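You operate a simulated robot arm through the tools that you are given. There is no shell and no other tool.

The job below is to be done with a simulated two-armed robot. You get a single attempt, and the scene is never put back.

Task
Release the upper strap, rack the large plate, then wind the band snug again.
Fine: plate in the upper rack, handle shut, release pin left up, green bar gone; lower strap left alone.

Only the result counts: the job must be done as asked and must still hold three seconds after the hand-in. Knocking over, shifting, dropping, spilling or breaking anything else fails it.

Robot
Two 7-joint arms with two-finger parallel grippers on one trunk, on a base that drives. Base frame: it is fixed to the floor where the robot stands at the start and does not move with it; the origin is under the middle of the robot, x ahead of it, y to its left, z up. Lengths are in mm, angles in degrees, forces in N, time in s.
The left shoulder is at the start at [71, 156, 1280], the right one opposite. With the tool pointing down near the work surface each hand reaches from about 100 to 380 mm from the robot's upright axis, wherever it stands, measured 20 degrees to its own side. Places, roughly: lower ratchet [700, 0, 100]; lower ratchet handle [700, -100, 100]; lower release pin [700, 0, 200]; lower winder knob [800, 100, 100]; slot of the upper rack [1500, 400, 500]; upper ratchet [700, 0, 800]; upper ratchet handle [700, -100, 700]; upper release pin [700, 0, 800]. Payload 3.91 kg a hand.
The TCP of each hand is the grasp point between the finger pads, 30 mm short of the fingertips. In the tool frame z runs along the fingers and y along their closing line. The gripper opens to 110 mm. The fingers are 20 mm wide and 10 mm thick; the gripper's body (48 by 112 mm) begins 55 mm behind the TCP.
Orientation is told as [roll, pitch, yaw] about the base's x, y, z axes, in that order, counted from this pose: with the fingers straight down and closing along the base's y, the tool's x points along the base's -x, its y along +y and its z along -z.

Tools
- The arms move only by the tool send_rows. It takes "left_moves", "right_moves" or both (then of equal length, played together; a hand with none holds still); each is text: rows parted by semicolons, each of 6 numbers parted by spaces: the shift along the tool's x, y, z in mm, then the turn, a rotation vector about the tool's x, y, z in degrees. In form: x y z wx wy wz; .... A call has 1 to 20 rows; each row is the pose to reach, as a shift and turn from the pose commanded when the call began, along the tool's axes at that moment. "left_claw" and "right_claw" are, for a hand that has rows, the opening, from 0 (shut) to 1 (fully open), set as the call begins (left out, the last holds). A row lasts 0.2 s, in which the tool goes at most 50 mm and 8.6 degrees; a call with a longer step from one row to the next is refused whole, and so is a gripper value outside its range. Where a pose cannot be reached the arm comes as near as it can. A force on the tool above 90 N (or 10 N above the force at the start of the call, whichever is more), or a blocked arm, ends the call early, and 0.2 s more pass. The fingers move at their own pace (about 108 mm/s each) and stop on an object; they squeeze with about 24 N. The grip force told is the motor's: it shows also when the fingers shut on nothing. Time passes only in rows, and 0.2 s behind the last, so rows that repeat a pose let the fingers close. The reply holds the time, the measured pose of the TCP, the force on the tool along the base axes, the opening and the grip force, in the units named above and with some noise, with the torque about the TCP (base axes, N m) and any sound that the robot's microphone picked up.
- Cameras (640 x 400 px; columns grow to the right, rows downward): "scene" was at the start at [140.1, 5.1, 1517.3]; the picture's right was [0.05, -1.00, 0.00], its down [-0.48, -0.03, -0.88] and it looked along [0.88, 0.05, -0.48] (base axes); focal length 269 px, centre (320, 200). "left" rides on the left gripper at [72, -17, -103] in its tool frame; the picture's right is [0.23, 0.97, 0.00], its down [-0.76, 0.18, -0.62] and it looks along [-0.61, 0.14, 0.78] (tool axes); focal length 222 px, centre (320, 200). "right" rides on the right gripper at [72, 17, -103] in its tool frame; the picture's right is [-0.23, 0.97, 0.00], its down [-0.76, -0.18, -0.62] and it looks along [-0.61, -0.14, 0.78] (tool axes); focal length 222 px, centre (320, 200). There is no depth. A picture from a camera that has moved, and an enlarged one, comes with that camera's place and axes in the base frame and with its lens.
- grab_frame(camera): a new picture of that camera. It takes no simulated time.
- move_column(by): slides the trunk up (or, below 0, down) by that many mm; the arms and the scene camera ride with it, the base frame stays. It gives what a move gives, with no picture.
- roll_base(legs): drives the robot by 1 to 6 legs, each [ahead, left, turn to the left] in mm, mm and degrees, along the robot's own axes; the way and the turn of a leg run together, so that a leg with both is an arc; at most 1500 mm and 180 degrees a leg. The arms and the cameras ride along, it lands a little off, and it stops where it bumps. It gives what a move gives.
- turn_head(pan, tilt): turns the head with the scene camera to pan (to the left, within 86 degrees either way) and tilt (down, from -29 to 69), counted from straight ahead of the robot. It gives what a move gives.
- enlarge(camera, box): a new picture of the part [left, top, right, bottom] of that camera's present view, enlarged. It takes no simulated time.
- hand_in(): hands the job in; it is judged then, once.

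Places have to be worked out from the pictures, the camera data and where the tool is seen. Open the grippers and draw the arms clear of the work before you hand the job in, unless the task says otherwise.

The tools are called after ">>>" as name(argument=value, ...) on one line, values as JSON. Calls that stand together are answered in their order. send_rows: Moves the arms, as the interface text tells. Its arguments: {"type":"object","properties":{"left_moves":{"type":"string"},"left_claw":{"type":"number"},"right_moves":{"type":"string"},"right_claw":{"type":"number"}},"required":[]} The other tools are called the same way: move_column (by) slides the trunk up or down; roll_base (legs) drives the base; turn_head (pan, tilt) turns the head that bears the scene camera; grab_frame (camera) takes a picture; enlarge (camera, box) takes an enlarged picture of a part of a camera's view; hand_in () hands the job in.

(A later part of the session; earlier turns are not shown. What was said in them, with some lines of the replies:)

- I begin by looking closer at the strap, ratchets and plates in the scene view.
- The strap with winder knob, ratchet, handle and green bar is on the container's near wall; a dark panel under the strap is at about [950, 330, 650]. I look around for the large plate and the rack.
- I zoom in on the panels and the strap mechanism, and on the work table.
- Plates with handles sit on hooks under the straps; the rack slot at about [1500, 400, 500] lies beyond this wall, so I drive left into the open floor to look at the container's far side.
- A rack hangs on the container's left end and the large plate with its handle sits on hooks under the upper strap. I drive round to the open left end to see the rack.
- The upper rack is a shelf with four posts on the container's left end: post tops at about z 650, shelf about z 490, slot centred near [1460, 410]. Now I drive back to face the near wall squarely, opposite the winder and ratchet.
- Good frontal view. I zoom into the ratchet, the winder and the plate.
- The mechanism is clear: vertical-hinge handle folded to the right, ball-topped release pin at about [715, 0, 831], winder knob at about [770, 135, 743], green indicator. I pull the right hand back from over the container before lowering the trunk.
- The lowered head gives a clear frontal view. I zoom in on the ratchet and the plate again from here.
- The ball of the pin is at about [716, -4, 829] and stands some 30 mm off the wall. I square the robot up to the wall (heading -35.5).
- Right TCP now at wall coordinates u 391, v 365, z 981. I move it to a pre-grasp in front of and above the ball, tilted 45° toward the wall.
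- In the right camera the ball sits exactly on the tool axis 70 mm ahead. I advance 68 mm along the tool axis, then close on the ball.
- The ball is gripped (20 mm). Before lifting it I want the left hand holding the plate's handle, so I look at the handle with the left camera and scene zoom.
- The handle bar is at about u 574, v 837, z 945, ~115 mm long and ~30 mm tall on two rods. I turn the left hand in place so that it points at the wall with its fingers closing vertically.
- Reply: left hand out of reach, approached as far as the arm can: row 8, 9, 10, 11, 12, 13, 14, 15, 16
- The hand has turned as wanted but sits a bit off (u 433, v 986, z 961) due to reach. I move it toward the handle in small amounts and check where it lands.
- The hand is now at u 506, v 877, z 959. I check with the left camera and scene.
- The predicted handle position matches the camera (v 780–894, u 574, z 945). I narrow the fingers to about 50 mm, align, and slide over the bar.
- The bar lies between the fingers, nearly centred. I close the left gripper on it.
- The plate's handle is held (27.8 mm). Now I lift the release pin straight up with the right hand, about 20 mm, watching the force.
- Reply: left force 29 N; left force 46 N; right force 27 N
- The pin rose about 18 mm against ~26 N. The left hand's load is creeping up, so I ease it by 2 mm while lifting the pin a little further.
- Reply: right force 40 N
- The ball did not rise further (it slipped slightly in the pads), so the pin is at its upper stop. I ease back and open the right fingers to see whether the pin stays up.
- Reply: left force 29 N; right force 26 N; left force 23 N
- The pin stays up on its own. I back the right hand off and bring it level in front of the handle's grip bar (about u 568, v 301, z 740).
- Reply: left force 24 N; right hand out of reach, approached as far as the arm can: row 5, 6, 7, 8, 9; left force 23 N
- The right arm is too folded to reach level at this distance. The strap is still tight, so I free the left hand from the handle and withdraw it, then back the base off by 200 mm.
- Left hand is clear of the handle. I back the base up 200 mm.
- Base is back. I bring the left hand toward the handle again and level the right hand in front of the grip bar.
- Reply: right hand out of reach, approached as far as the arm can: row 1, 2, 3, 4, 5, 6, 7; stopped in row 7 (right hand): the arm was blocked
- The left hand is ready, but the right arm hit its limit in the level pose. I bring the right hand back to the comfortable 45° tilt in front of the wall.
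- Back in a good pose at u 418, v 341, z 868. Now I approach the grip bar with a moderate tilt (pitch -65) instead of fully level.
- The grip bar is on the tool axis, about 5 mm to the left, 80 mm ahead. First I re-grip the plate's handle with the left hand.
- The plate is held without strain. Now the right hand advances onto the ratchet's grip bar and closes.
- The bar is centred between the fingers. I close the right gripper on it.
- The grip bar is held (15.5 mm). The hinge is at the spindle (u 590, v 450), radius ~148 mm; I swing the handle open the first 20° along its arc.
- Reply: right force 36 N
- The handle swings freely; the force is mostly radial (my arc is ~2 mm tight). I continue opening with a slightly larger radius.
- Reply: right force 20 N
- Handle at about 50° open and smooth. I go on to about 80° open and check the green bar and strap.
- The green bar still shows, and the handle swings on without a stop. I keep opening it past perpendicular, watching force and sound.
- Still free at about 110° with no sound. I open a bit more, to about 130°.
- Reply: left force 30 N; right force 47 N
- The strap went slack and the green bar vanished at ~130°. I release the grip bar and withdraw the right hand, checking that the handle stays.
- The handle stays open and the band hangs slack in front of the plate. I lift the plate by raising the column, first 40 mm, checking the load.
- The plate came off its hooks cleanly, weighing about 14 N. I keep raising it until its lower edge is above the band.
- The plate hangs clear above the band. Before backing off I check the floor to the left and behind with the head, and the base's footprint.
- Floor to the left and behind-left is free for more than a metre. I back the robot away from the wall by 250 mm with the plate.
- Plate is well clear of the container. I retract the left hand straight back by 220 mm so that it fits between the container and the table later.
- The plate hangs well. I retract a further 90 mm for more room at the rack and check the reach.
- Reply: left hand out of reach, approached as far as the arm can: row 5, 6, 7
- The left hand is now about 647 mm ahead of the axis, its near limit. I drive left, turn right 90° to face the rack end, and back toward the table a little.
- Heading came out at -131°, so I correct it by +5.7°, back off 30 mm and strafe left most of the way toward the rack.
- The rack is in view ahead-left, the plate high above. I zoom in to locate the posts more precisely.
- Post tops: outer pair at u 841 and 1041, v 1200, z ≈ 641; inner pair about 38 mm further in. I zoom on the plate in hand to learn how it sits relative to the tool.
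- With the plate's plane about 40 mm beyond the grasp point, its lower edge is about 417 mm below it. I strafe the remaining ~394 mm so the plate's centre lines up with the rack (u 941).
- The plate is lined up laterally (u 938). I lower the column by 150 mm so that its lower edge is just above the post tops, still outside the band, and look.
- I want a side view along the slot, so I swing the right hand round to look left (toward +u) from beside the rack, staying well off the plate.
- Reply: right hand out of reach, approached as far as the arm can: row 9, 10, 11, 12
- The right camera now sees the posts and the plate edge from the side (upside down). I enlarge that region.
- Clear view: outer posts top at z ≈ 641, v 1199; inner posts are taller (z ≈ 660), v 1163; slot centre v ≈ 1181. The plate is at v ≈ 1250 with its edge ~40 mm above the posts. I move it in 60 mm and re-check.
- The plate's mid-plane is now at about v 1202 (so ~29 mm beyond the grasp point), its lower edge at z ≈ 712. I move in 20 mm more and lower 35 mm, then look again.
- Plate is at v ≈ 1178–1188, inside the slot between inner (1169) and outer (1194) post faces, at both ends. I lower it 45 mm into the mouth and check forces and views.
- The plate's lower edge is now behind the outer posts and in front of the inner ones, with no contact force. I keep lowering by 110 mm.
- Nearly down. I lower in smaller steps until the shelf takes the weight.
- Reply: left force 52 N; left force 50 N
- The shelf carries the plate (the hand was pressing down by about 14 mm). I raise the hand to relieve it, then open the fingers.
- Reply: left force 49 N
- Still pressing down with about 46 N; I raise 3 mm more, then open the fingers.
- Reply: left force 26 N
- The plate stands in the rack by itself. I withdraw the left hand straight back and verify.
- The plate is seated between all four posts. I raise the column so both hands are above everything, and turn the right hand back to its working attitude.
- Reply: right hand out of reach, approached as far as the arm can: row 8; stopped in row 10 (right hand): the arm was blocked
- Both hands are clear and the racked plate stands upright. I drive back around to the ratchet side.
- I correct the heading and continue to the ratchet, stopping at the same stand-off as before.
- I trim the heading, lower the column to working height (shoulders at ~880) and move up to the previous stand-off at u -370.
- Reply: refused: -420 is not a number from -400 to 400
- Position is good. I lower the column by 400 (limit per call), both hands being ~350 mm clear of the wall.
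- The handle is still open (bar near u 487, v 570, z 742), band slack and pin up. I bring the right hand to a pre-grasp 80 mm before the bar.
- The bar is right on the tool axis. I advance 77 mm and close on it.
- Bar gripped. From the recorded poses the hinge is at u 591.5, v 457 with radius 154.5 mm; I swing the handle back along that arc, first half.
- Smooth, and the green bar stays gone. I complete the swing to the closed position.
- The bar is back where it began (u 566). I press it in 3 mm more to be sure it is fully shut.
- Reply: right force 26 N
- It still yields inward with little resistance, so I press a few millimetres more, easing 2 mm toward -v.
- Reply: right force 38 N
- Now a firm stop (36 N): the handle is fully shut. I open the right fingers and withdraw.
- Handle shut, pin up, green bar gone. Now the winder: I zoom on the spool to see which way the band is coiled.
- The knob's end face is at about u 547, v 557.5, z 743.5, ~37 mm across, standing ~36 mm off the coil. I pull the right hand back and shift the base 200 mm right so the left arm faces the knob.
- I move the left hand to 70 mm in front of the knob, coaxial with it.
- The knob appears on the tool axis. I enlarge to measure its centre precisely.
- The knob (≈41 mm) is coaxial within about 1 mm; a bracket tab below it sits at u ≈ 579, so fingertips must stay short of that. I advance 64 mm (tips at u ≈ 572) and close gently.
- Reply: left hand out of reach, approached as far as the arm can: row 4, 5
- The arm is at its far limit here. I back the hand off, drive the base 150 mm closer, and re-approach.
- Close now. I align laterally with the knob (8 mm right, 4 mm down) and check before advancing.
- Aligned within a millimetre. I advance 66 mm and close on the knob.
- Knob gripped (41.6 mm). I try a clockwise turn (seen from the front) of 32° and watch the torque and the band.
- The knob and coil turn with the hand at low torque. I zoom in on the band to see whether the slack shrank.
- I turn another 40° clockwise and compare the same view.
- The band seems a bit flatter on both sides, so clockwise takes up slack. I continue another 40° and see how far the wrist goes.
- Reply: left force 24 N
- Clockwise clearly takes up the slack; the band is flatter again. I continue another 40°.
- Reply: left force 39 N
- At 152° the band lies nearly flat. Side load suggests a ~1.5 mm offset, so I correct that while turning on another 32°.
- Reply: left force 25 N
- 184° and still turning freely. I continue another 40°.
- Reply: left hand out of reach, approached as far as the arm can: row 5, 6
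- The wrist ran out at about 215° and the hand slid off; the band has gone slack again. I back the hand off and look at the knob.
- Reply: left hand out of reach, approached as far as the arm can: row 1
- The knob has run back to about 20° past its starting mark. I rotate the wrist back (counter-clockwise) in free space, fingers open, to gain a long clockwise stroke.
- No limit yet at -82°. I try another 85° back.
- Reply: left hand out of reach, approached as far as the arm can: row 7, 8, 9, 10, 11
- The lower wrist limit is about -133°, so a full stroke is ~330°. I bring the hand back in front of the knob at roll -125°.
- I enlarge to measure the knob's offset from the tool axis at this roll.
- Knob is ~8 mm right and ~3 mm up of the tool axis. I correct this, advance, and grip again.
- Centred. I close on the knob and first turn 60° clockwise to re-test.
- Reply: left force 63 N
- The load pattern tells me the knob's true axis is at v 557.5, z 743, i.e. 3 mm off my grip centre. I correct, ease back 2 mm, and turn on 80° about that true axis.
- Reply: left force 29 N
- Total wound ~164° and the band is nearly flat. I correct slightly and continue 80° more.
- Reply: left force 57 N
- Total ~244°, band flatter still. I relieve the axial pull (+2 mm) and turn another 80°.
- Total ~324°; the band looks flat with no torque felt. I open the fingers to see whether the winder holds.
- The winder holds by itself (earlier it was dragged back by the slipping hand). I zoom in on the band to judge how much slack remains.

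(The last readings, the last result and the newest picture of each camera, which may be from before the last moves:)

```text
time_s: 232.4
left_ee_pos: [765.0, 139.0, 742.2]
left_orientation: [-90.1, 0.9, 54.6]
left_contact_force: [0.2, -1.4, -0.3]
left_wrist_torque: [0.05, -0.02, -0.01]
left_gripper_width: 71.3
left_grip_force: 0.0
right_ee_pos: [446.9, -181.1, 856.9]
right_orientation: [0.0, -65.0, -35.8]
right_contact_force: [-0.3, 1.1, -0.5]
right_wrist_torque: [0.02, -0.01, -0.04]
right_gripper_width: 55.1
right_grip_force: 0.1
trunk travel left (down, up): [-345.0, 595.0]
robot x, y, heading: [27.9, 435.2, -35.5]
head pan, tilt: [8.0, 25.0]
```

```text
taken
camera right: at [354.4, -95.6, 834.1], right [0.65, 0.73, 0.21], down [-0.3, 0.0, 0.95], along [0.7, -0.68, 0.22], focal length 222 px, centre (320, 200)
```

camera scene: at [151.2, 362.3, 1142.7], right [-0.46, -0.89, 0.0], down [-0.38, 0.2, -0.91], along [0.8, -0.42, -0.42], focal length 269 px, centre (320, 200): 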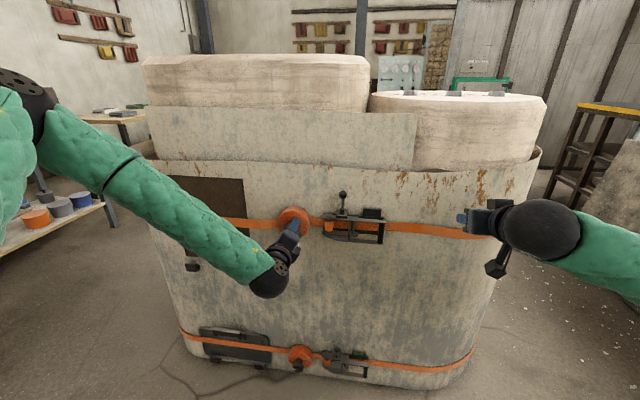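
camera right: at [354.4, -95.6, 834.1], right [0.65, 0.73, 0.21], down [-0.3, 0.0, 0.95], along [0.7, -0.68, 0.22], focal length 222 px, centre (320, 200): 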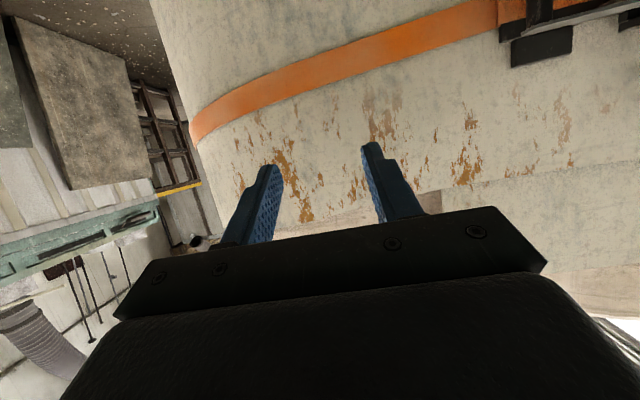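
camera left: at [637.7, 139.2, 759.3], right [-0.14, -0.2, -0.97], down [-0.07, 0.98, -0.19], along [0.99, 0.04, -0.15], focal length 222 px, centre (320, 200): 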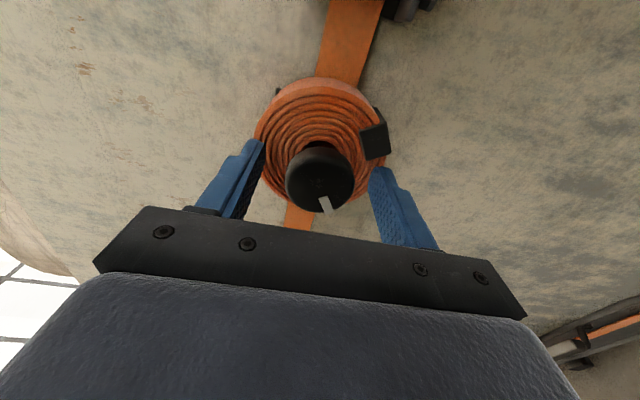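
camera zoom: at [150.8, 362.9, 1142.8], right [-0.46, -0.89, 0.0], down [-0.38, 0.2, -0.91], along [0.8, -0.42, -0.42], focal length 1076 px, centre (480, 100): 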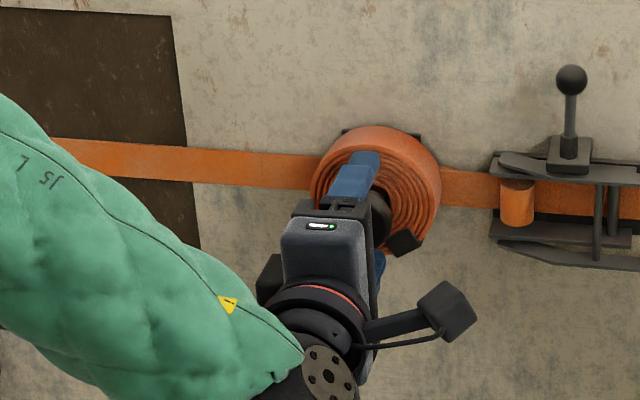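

The band looks flat, but I want to feel it come snug. I back the hand off and unwind the wrist for another stroke.

>>> send_rows(left_moves="0 0 -25 0 0 0; 0 0 -50 0 0 0; 0 0 -80 0 0 0; 0 0 -80 0 0 0")

>>> send_rows(left_moves="0 0 0 0 0 -8.5; 0 0 0 0 0 -17; 0 0 0 0 0 -25.5; 0 0 0 0 0 -34; 0 0 0 0 0 -42.5; 0 0 0 0 0 -51; 0 0 0 0 0 -59.5; 0 0 0 0 0 -68; 0 0 0 0 0 -76.5; 0 0 0 0 0 -85; 0 0 0 0 0 -93.5; 0 0 0 0 0 -102; 0 0 0 0 0 -110.5; 0 0 0 0 0 -119; 0 0 0 0 0 -127.5; 0 0 0 0 0 -136; 0 0 0 0 0 -144.5; 0 0 0 0 0 -153; 0 0 0 0 0 -161.5; 0 0 0 0 0 -170")

>>> send_rows(left_moves="0 0 0 0 0 -8.5; 0 0 0 0 0 -17; 0 0 0 0 0 -25.5; 0 0 0 0 0 -34; 0 0 0 0 0 -42.5; 0 0 0 0 0 -51; 0 0 0 0 0 -59.5; 0 0 0 0 0 -68; 0 0 0 0 0 -76.5; 0 0 0 0 0 -85; 0 0 0 0 0 -93.5; 0 0 0 0 0 -102; 0 0 0 0 0 -110.5; 0 0 0 0 0 -119; 0 0 0 0 0 -119")

>>> enlarge(camera="left", box=[250, 50, 380, 170])

>>> enlarge(camera="scene", box=[230, 180, 410, 280])

```text
time_s: 233.4
left_ee_pos: [699.8, 184.2, 742.2]
left_orientation: [-90.2, 0.9, 54.6]
left_contact_force: [0.6, -0.6, 0.1]
left_wrist_torque: [-0.03, -0.01, -0.01]
left_gripper_width: 71.6
left_grip_force: 0.0
right_ee_pos: [446.0, -181.6, 856.8]
right_orientation: [0.1, -65.1, -35.8]
right_contact_force: [-0.6, -0.1, 0.5]
right_wrist_torque: [-0.02, 0.03, -0.01]
right_gripper_width: 55.1
right_grip_force: 0.1
trunk travel left (down, up): [-345.0, 595.0]
robot x, y, heading: [30.0, 434.3, -35.6]
head pan, tilt: [8.0, 25.0]
```

```text
time_s: 237.6
left_ee_pos: [698.7, 184.7, 743.6]
left_orientation: [90.1, 9.1, -125.5]
left_contact_force: [-0.9, -0.5, 0.4]
left_wrist_torque: [-0.01, -0.01, 0.0]
left_gripper_width: 71.6
left_grip_force: 0.1
right_ee_pos: [446.4, -181.7, 855.8]
right_orientation: [0.1, -64.9, -35.8]
right_contact_force: [-0.1, -1.3, -0.6]
right_wrist_torque: [-0.01, 0.01, 0.01]
right_gripper_width: 54.7
right_grip_force: 0.1
trunk travel left (down, up): [-345.0, 595.0]
robot x, y, heading: [29.1, 434.3, -35.5]
head pan, tilt: [8.0, 25.0]
```

```text
time_s: 240.8
left_ee_pos: [698.5, 184.6, 742.4]
left_orientation: [-90.2, -70.0, 54.7]
left_contact_force: [-0.5, 0.2, -0.6]
left_wrist_torque: [-0.02, -0.02, -0.01]
left_gripper_width: 71.3
left_grip_force: 0.0
right_ee_pos: [445.0, -182.0, 855.9]
right_orientation: [0.1, -65.1, -35.8]
right_contact_force: [0.1, 0.6, 0.2]
right_wrist_torque: [0.0, 0.0, -0.01]
right_gripper_width: 54.7
right_grip_force: 0.0
trunk travel left (down, up): [-345.0, 595.0]
robot x, y, heading: [32.7, 435.2, -35.5]
head pan, tilt: [8.0, 25.0]
```

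```text
3.33 times, centred on (315, 110) of left
camera zoom: at [589.7, 210.3, 679.7], right [0.49, 0.68, -0.55], down [-0.26, 0.71, 0.65], along [0.83, -0.18, 0.52], focal length 740 px, centre (337, 500)
```

zoom: 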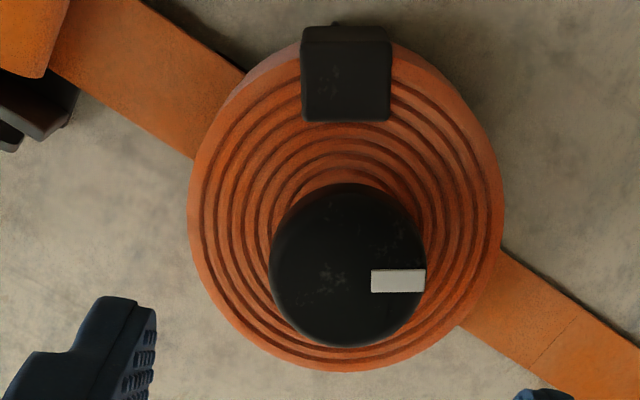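

```text
3.56 times, centred on (320, 230) of scene
camera zoom: at [150.7, 362.9, 1142.8], right [-0.46, -0.89, 0.0], down [-0.38, 0.2, -0.91], along [0.8, -0.42, -0.42], focal length 957 px, centre (320, 93)
```

zoom: 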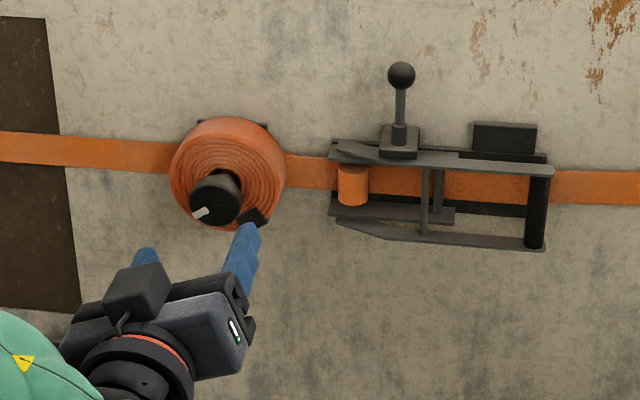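

The band now lies straight on both sides of the winder and the knob stayed put. I grip the knob again to feel for resistance.

>>> send_rows(left_moves="0.5 1.6 15 0 0 0; 0.5 1.6 30 0 0 0; 0.5 1.6 45 0 0 0; 0.5 1.6 60 0 0 0; 0.5 1.6 72 0 0 0; 0.5 1.6 80 0 0 0; 0.5 1.6 80 0 0 0")

>>> send_rows(left_moves="0 0 0 0 0 0; 0 0 0 0 0 0; 0 0 0 0 0 0", left_claw=0)

>>> send_rows(left_moves="0 0 0 0 0 8; 0 0 0 0 0 16; 0 0 0 0 0 24; 0 0 0 0 0 32; 0 0 0 0 0 40; 0 0 0 0 0 40")

>>> grab_frame(camera="left")

>>> enlarge(camera="scene", box=[140, 150, 500, 300])

```text
time_s: 242.4
left_ee_pos: [764.2, 138.8, 742.4]
left_orientation: [-90.1, -70.1, 54.7]
left_contact_force: [0.1, 0.1, 0.4]
left_wrist_torque: [-0.01, 0.02, 0.0]
left_gripper_width: 71.4
left_grip_force: 0.1
right_ee_pos: [445.5, -181.6, 856.8]
right_orientation: [0.2, -64.9, -35.8]
right_contact_force: [-0.2, -0.3, 0.5]
right_wrist_torque: [0.01, -0.04, 0.0]
right_gripper_width: 55.3
right_grip_force: 0.0
trunk travel left (down, up): [-345.0, 595.0]
robot x, y, heading: [26.1, 436.1, -35.6]
head pan, tilt: [8.0, 25.0]
```

```text
time_s: 243.2
left_ee_pos: [764.9, 138.9, 741.9]
left_orientation: [-90.1, -70.2, 54.7]
left_contact_force: [2.2, 0.4, -0.2]
left_wrist_torque: [0.03, 0.01, 0.1]
left_gripper_width: 41.3
left_grip_force: 44.8
right_ee_pos: [447.2, -181.8, 855.8]
right_orientation: [0.1, -65.0, -35.7]
right_contact_force: [-0.2, -0.4, 0.2]
right_wrist_torque: [0.0, -0.01, -0.02]
right_gripper_width: 55.1
right_grip_force: 0.0
trunk travel left (down, up): [-345.0, 595.0]
robot x, y, heading: [33.7, 441.0, -35.5]
head pan, tilt: [8.0, 25.0]
```

```text
time_s: 244.6
left_ee_pos: [764.8, 139.3, 741.3]
left_orientation: [90.2, -69.8, -125.6]
left_contact_force: [6.6, -4.1, 1.7]
left_wrist_torque: [-0.92, 0.68, -0.04]
left_gripper_width: 41.5
left_grip_force: 45.0
right_ee_pos: [445.8, -181.2, 856.0]
right_orientation: [0.0, -65.0, -35.9]
right_contact_force: [0.9, -0.1, -0.5]
right_wrist_torque: [-0.01, -0.03, 0.02]
right_gripper_width: 55.1
right_grip_force: 0.0
trunk travel left (down, up): [-345.0, 595.0]
robot x, y, heading: [25.4, 432.7, -35.3]
head pan, tilt: [8.0, 25.0]
```

```text
taken
camera left: at [686.4, 206.2, 667.4], right [0.57, 0.81, 0.12], down [-0.56, 0.28, 0.78], along [0.59, -0.52, 0.62], focal length 222 px, centre (320, 200)
```

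left: 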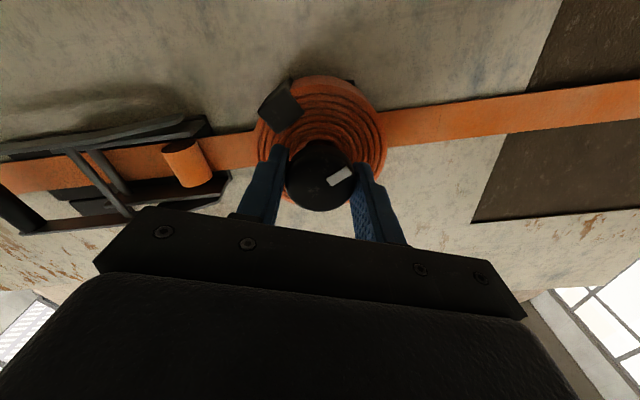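

```text
1.78 times, centred on (320, 225) of scene
camera zoom: at [151.0, 362.7, 1142.7], right [-0.46, -0.89, 0.0], down [-0.38, 0.2, -0.91], along [0.8, -0.42, -0.42], focal length 478 px, centre (320, 156)
```

zoom: 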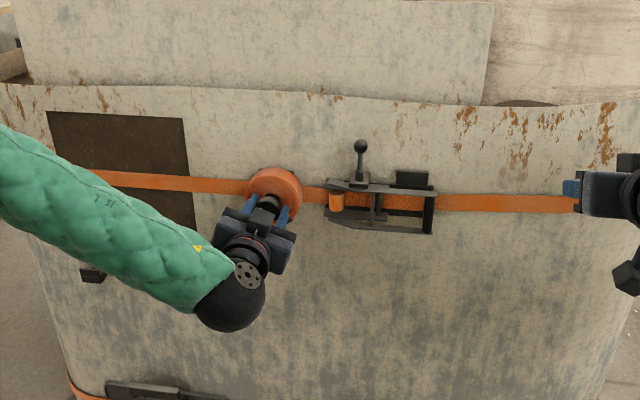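

Now there is a clear resisting torque (~1.1 N m) and the fingers slipped on the knob: the band is snug. The indicator stays dark. I open the fingers and withdraw.

>>> send_rows(left_moves="0 0 0 0 0 0; 0 0 0 0 0 0; 0 0 0 0 0 0", left_claw=0.65)

>>> grab_frame(camera="left")

>>> send_rows(left_moves="0 0 -25 0 0 0; 0 0 -50 0 0 0; 0 0 -80 0 0 0; 0 0 -120 0 0 0; 0 0 -120 0 0 0")

>>> enlarge(camera="scene", box=[230, 180, 410, 280])

>>> grab_frame(camera="scene")

```text
time_s: 245.4
left_ee_pos: [765.2, 139.0, 742.2]
left_orientation: [90.0, -69.9, -125.4]
left_contact_force: [-0.4, -0.7, -0.1]
left_wrist_torque: [-0.02, -0.02, 0.02]
left_gripper_width: 71.5
left_grip_force: 0.1
right_ee_pos: [446.5, -181.7, 856.7]
right_orientation: [0.0, -65.0, -35.8]
right_contact_force: [0.4, 0.2, 0.2]
right_wrist_torque: [-0.02, 0.01, -0.04]
right_gripper_width: 55.0
right_grip_force: 0.2
trunk travel left (down, up): [-345.0, 595.0]
robot x, y, heading: [32.7, 437.0, -35.5]
head pan, tilt: [8.0, 25.0]
```

```text
taken
camera left: at [686.0, 206.5, 667.3], right [0.57, 0.81, 0.12], down [-0.56, 0.28, 0.78], along [0.59, -0.51, 0.62], focal length 222 px, centre (320, 200)
```

left: 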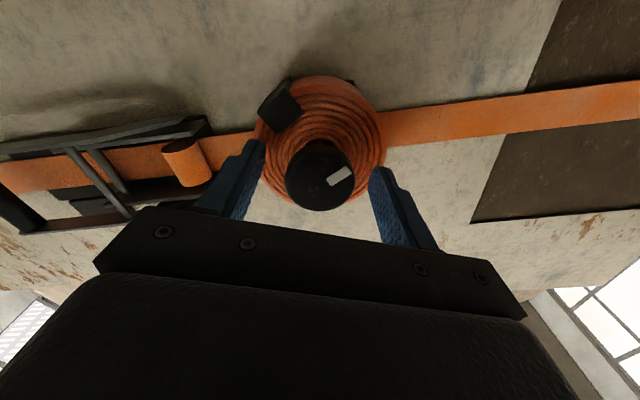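

```text
time_s: 246.6
left_ee_pos: [665.8, 210.3, 741.7]
left_orientation: [90.1, -69.9, -125.5]
left_contact_force: [-0.2, 0.4, 0.1]
left_wrist_torque: [-0.01, 0.0, 0.0]
left_gripper_width: 71.7
left_grip_force: 0.1
right_ee_pos: [445.8, -180.5, 856.3]
right_orientation: [0.1, -65.0, -35.9]
right_contact_force: [0.2, -0.2, 0.0]
right_wrist_torque: [0.0, 0.02, 0.04]
right_gripper_width: 55.2
right_grip_force: 0.0
trunk travel left (down, up): [-345.0, 595.0]
robot x, y, heading: [25.0, 434.8, -35.4]
head pan, tilt: [8.0, 25.0]
```

```text
3.56 times, centred on (320, 230) of scene
camera zoom: at [150.7, 362.9, 1142.7], right [-0.46, -0.89, 0.0], down [-0.38, 0.2, -0.91], along [0.8, -0.42, -0.42], focal length 957 px, centre (320, 93)
```

zoom: 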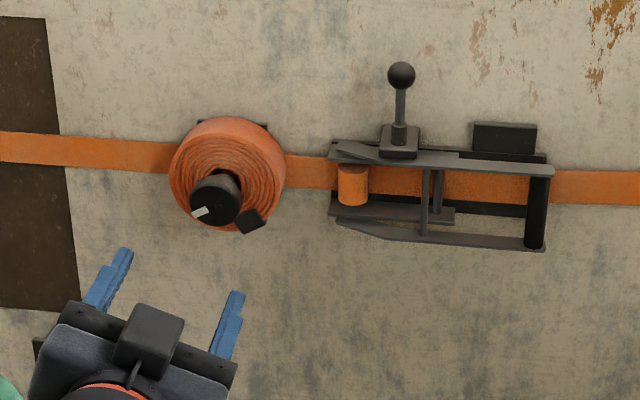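

```text
taken
camera scene: at [150.7, 362.9, 1142.7], right [-0.46, -0.89, 0.0], down [-0.38, 0.2, -0.91], along [0.8, -0.42, -0.42], focal length 269 px, centre (320, 200)
```

scene: 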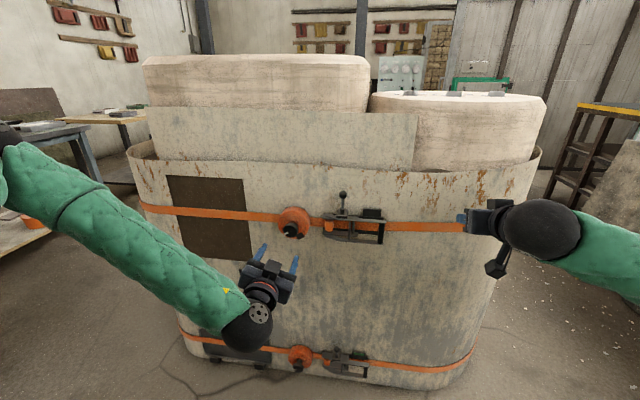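

Band flat and snug, pin up, handle shut, indicator dark, and the knob holds. I open both grippers and back the robot well away from the container.

>>> send_rows(left_moves="0 0 -15 0 0 0; 0 0 -30 0 0 0; 0 0 -30 0 0 0", right_moves="0 0 -20 0 0 0; 0 0 -40 0 0 0; 0 0 -40 0 0 0", left_claw=1, right_claw=1)

>>> roll_base(legs=[[-350, 0, 0]])

>>> move_column(by=350)

>>> roll_base(legs=[[0, 1250, 0]])

>>> turn_head(pan=-15, tilt=30)

>>> grab_frame(camera="scene")

```text
time_s: 247.4
left_ee_pos: [642.7, 228.1, 742.3]
left_orientation: [90.2, -69.9, -125.4]
left_contact_force: [-0.1, -0.2, 0.2]
left_wrist_torque: [-0.02, -0.01, 0.01]
left_gripper_width: 110.1
left_grip_force: 0.1
right_ee_pos: [415.0, -161.3, 872.8]
right_orientation: [0.1, -64.9, -35.7]
right_contact_force: [-1.0, 0.2, -0.2]
right_wrist_torque: [0.01, 0.03, 0.03]
right_gripper_width: 109.9
right_grip_force: 0.1
trunk travel left (down, up): [-345.0, 595.0]
robot x, y, heading: [28.5, 432.6, -35.6]
head pan, tilt: [8.0, 25.0]
```

```text
time_s: 249.7
left_ee_pos: [353.8, 434.5, 742.4]
left_orientation: [90.2, -69.8, -125.7]
left_contact_force: [0.8, -1.6, -0.8]
left_wrist_torque: [0.02, 0.01, 0.01]
left_gripper_width: 110.1
left_grip_force: 0.0
right_ee_pos: [124.4, 45.3, 873.1]
right_orientation: [0.1, -65.1, -35.8]
right_contact_force: [0.4, 0.3, -0.5]
right_wrist_torque: [0.04, 0.0, -0.05]
right_gripper_width: 109.9
right_grip_force: 0.1
trunk travel left (down, up): [-345.0, 595.0]
robot x, y, heading: [-259.5, 643.3, -35.2]
head pan, tilt: [8.0, 25.0]
```

```text
time_s: 253.1
left_ee_pos: [353.7, 433.9, 1091.8]
left_orientation: [90.0, -69.9, -125.6]
left_contact_force: [0.0, 0.7, 0.5]
left_wrist_torque: [-0.01, 0.02, -0.02]
left_gripper_width: 110.0
left_grip_force: 0.0
right_ee_pos: [124.9, 45.3, 1222.4]
right_orientation: [0.1, -65.0, -35.8]
right_contact_force: [-0.7, -0.7, 1.2]
right_wrist_torque: [-0.02, 0.01, -0.01]
right_gripper_width: 110.0
right_grip_force: 0.1
trunk travel left (down, up): [-695.0, 245.0]
robot x, y, heading: [-263.8, 641.2, -35.6]
head pan, tilt: [8.0, 25.0]
```

```text
time_s: 259.3
left_ee_pos: [1075.9, 1428.5, 1092.2]
left_orientation: [90.1, -70.0, -126.3]
left_contact_force: [-0.5, -0.9, -0.1]
left_wrist_torque: [0.01, 0.03, 0.0]
left_gripper_width: 110.1
left_grip_force: 0.0
right_ee_pos: [843.3, 1042.7, 1221.5]
right_orientation: [0.1, -64.9, -36.5]
right_contact_force: [-0.1, -0.1, 0.2]
right_wrist_torque: [0.02, 0.04, -0.01]
right_gripper_width: 109.9
right_grip_force: 0.1
trunk travel left (down, up): [-695.0, 245.0]
robot x, y, heading: [463.0, 1644.3, -36.3]
head pan, tilt: [8.0, 25.0]
```

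```text
time_s: 260.2
left_ee_pos: [1076.8, 1428.6, 1091.3]
left_orientation: [90.1, -69.9, -126.3]
left_contact_force: [-0.5, 0.4, -0.2]
left_wrist_torque: [0.0, 0.01, 0.01]
left_gripper_width: 109.9
left_grip_force: 0.1
right_ee_pos: [843.3, 1042.8, 1223.1]
right_orientation: [0.1, -65.0, -36.6]
right_contact_force: [-0.3, 1.3, 0.1]
right_wrist_torque: [0.0, 0.01, 0.0]
right_gripper_width: 109.9
right_grip_force: 0.0
trunk travel left (down, up): [-695.0, 245.0]
robot x, y, heading: [465.9, 1644.1, -36.4]
head pan, tilt: [-15.0, 30.0]
```

```text
taken
camera scene: at [561.6, 1543.9, 1484.8], right [-0.78, -0.63, 0.0], down [-0.31, 0.39, -0.87], along [0.54, -0.68, -0.5], focal length 269 px, centre (320, 200)
```

scene: 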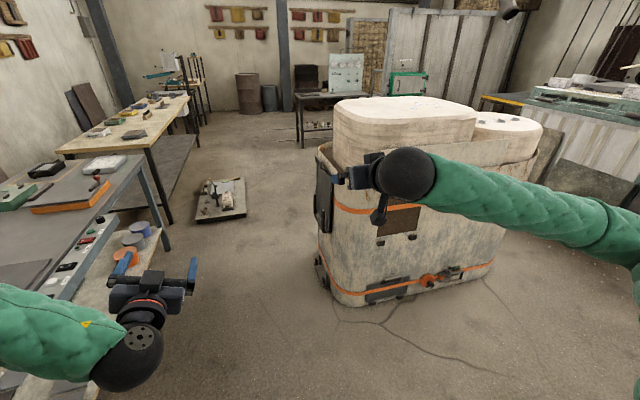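

The container end with the racked plate is in view. I zoom in on the plate and the strap.

>>> enlarge(camera="scene", box=[290, 130, 430, 310])

>>> enlarge(camera="scene", box=[300, 140, 380, 240])

```text
2.22 times, centred on (360, 220) of scene
camera zoom: at [561.6, 1543.9, 1484.8], right [-0.78, -0.63, 0.0], down [-0.31, 0.39, -0.87], along [0.54, -0.68, -0.5], focal length 598 px, centre (231, 156)
```

zoom: 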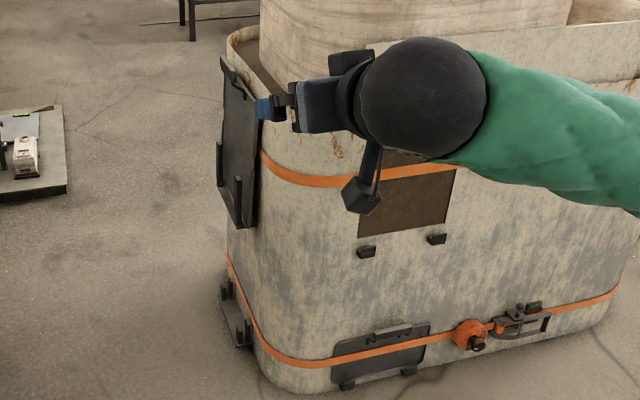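

```text
4.00 times, centred on (340, 190) of scene
camera zoom: at [561.6, 1543.9, 1484.8], right [-0.78, -0.63, 0.0], down [-0.31, 0.39, -0.87], along [0.54, -0.68, -0.5], focal length 1076 px, centre (240, 240)
```

zoom: 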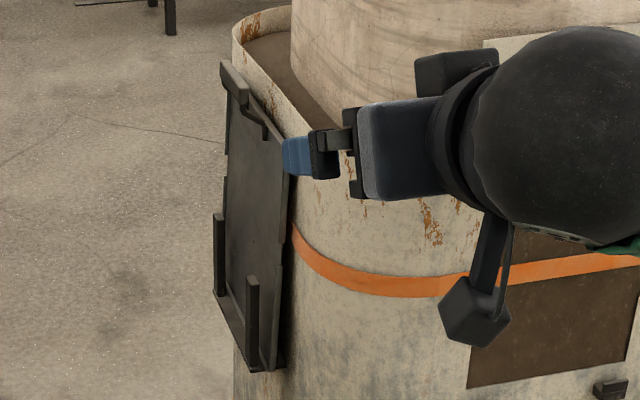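

The plate stands squarely between the rack posts, the band is taut around the corner, the pin is up, the handle shut and the indicator dark, with both hands open and clear. I hand the job in.

>>> hand_in()

```text
The job is handed in.
```

I've handed in the job: the large plate is in the upper rack and the upper band is wound snug again. The hand-in reply gave no verdict, so what follows comes from my last camera views and readings.

- **Plate:** it stands on the rack shelf between all four posts, released and upright on its own.
- **Upper strap:** the band lies flat on both sides of the winder and is taut around the corner. On the last turn the knob resisted with about 1.1 N m and slipped in the fingers. It then stayed put when I let go.
- **Ratchet:** the handle is closed to a firm stop, the release pin is still up, and the green bar is gone.
- **Lower strap:** I did not touch it.

During winding the hand slid off the knob once at the wrist's limit and the band went slack again. I re-gripped the knob and rewound it fully.

I opened both grippers and drove the robot back, well clear of the container, before handing in.
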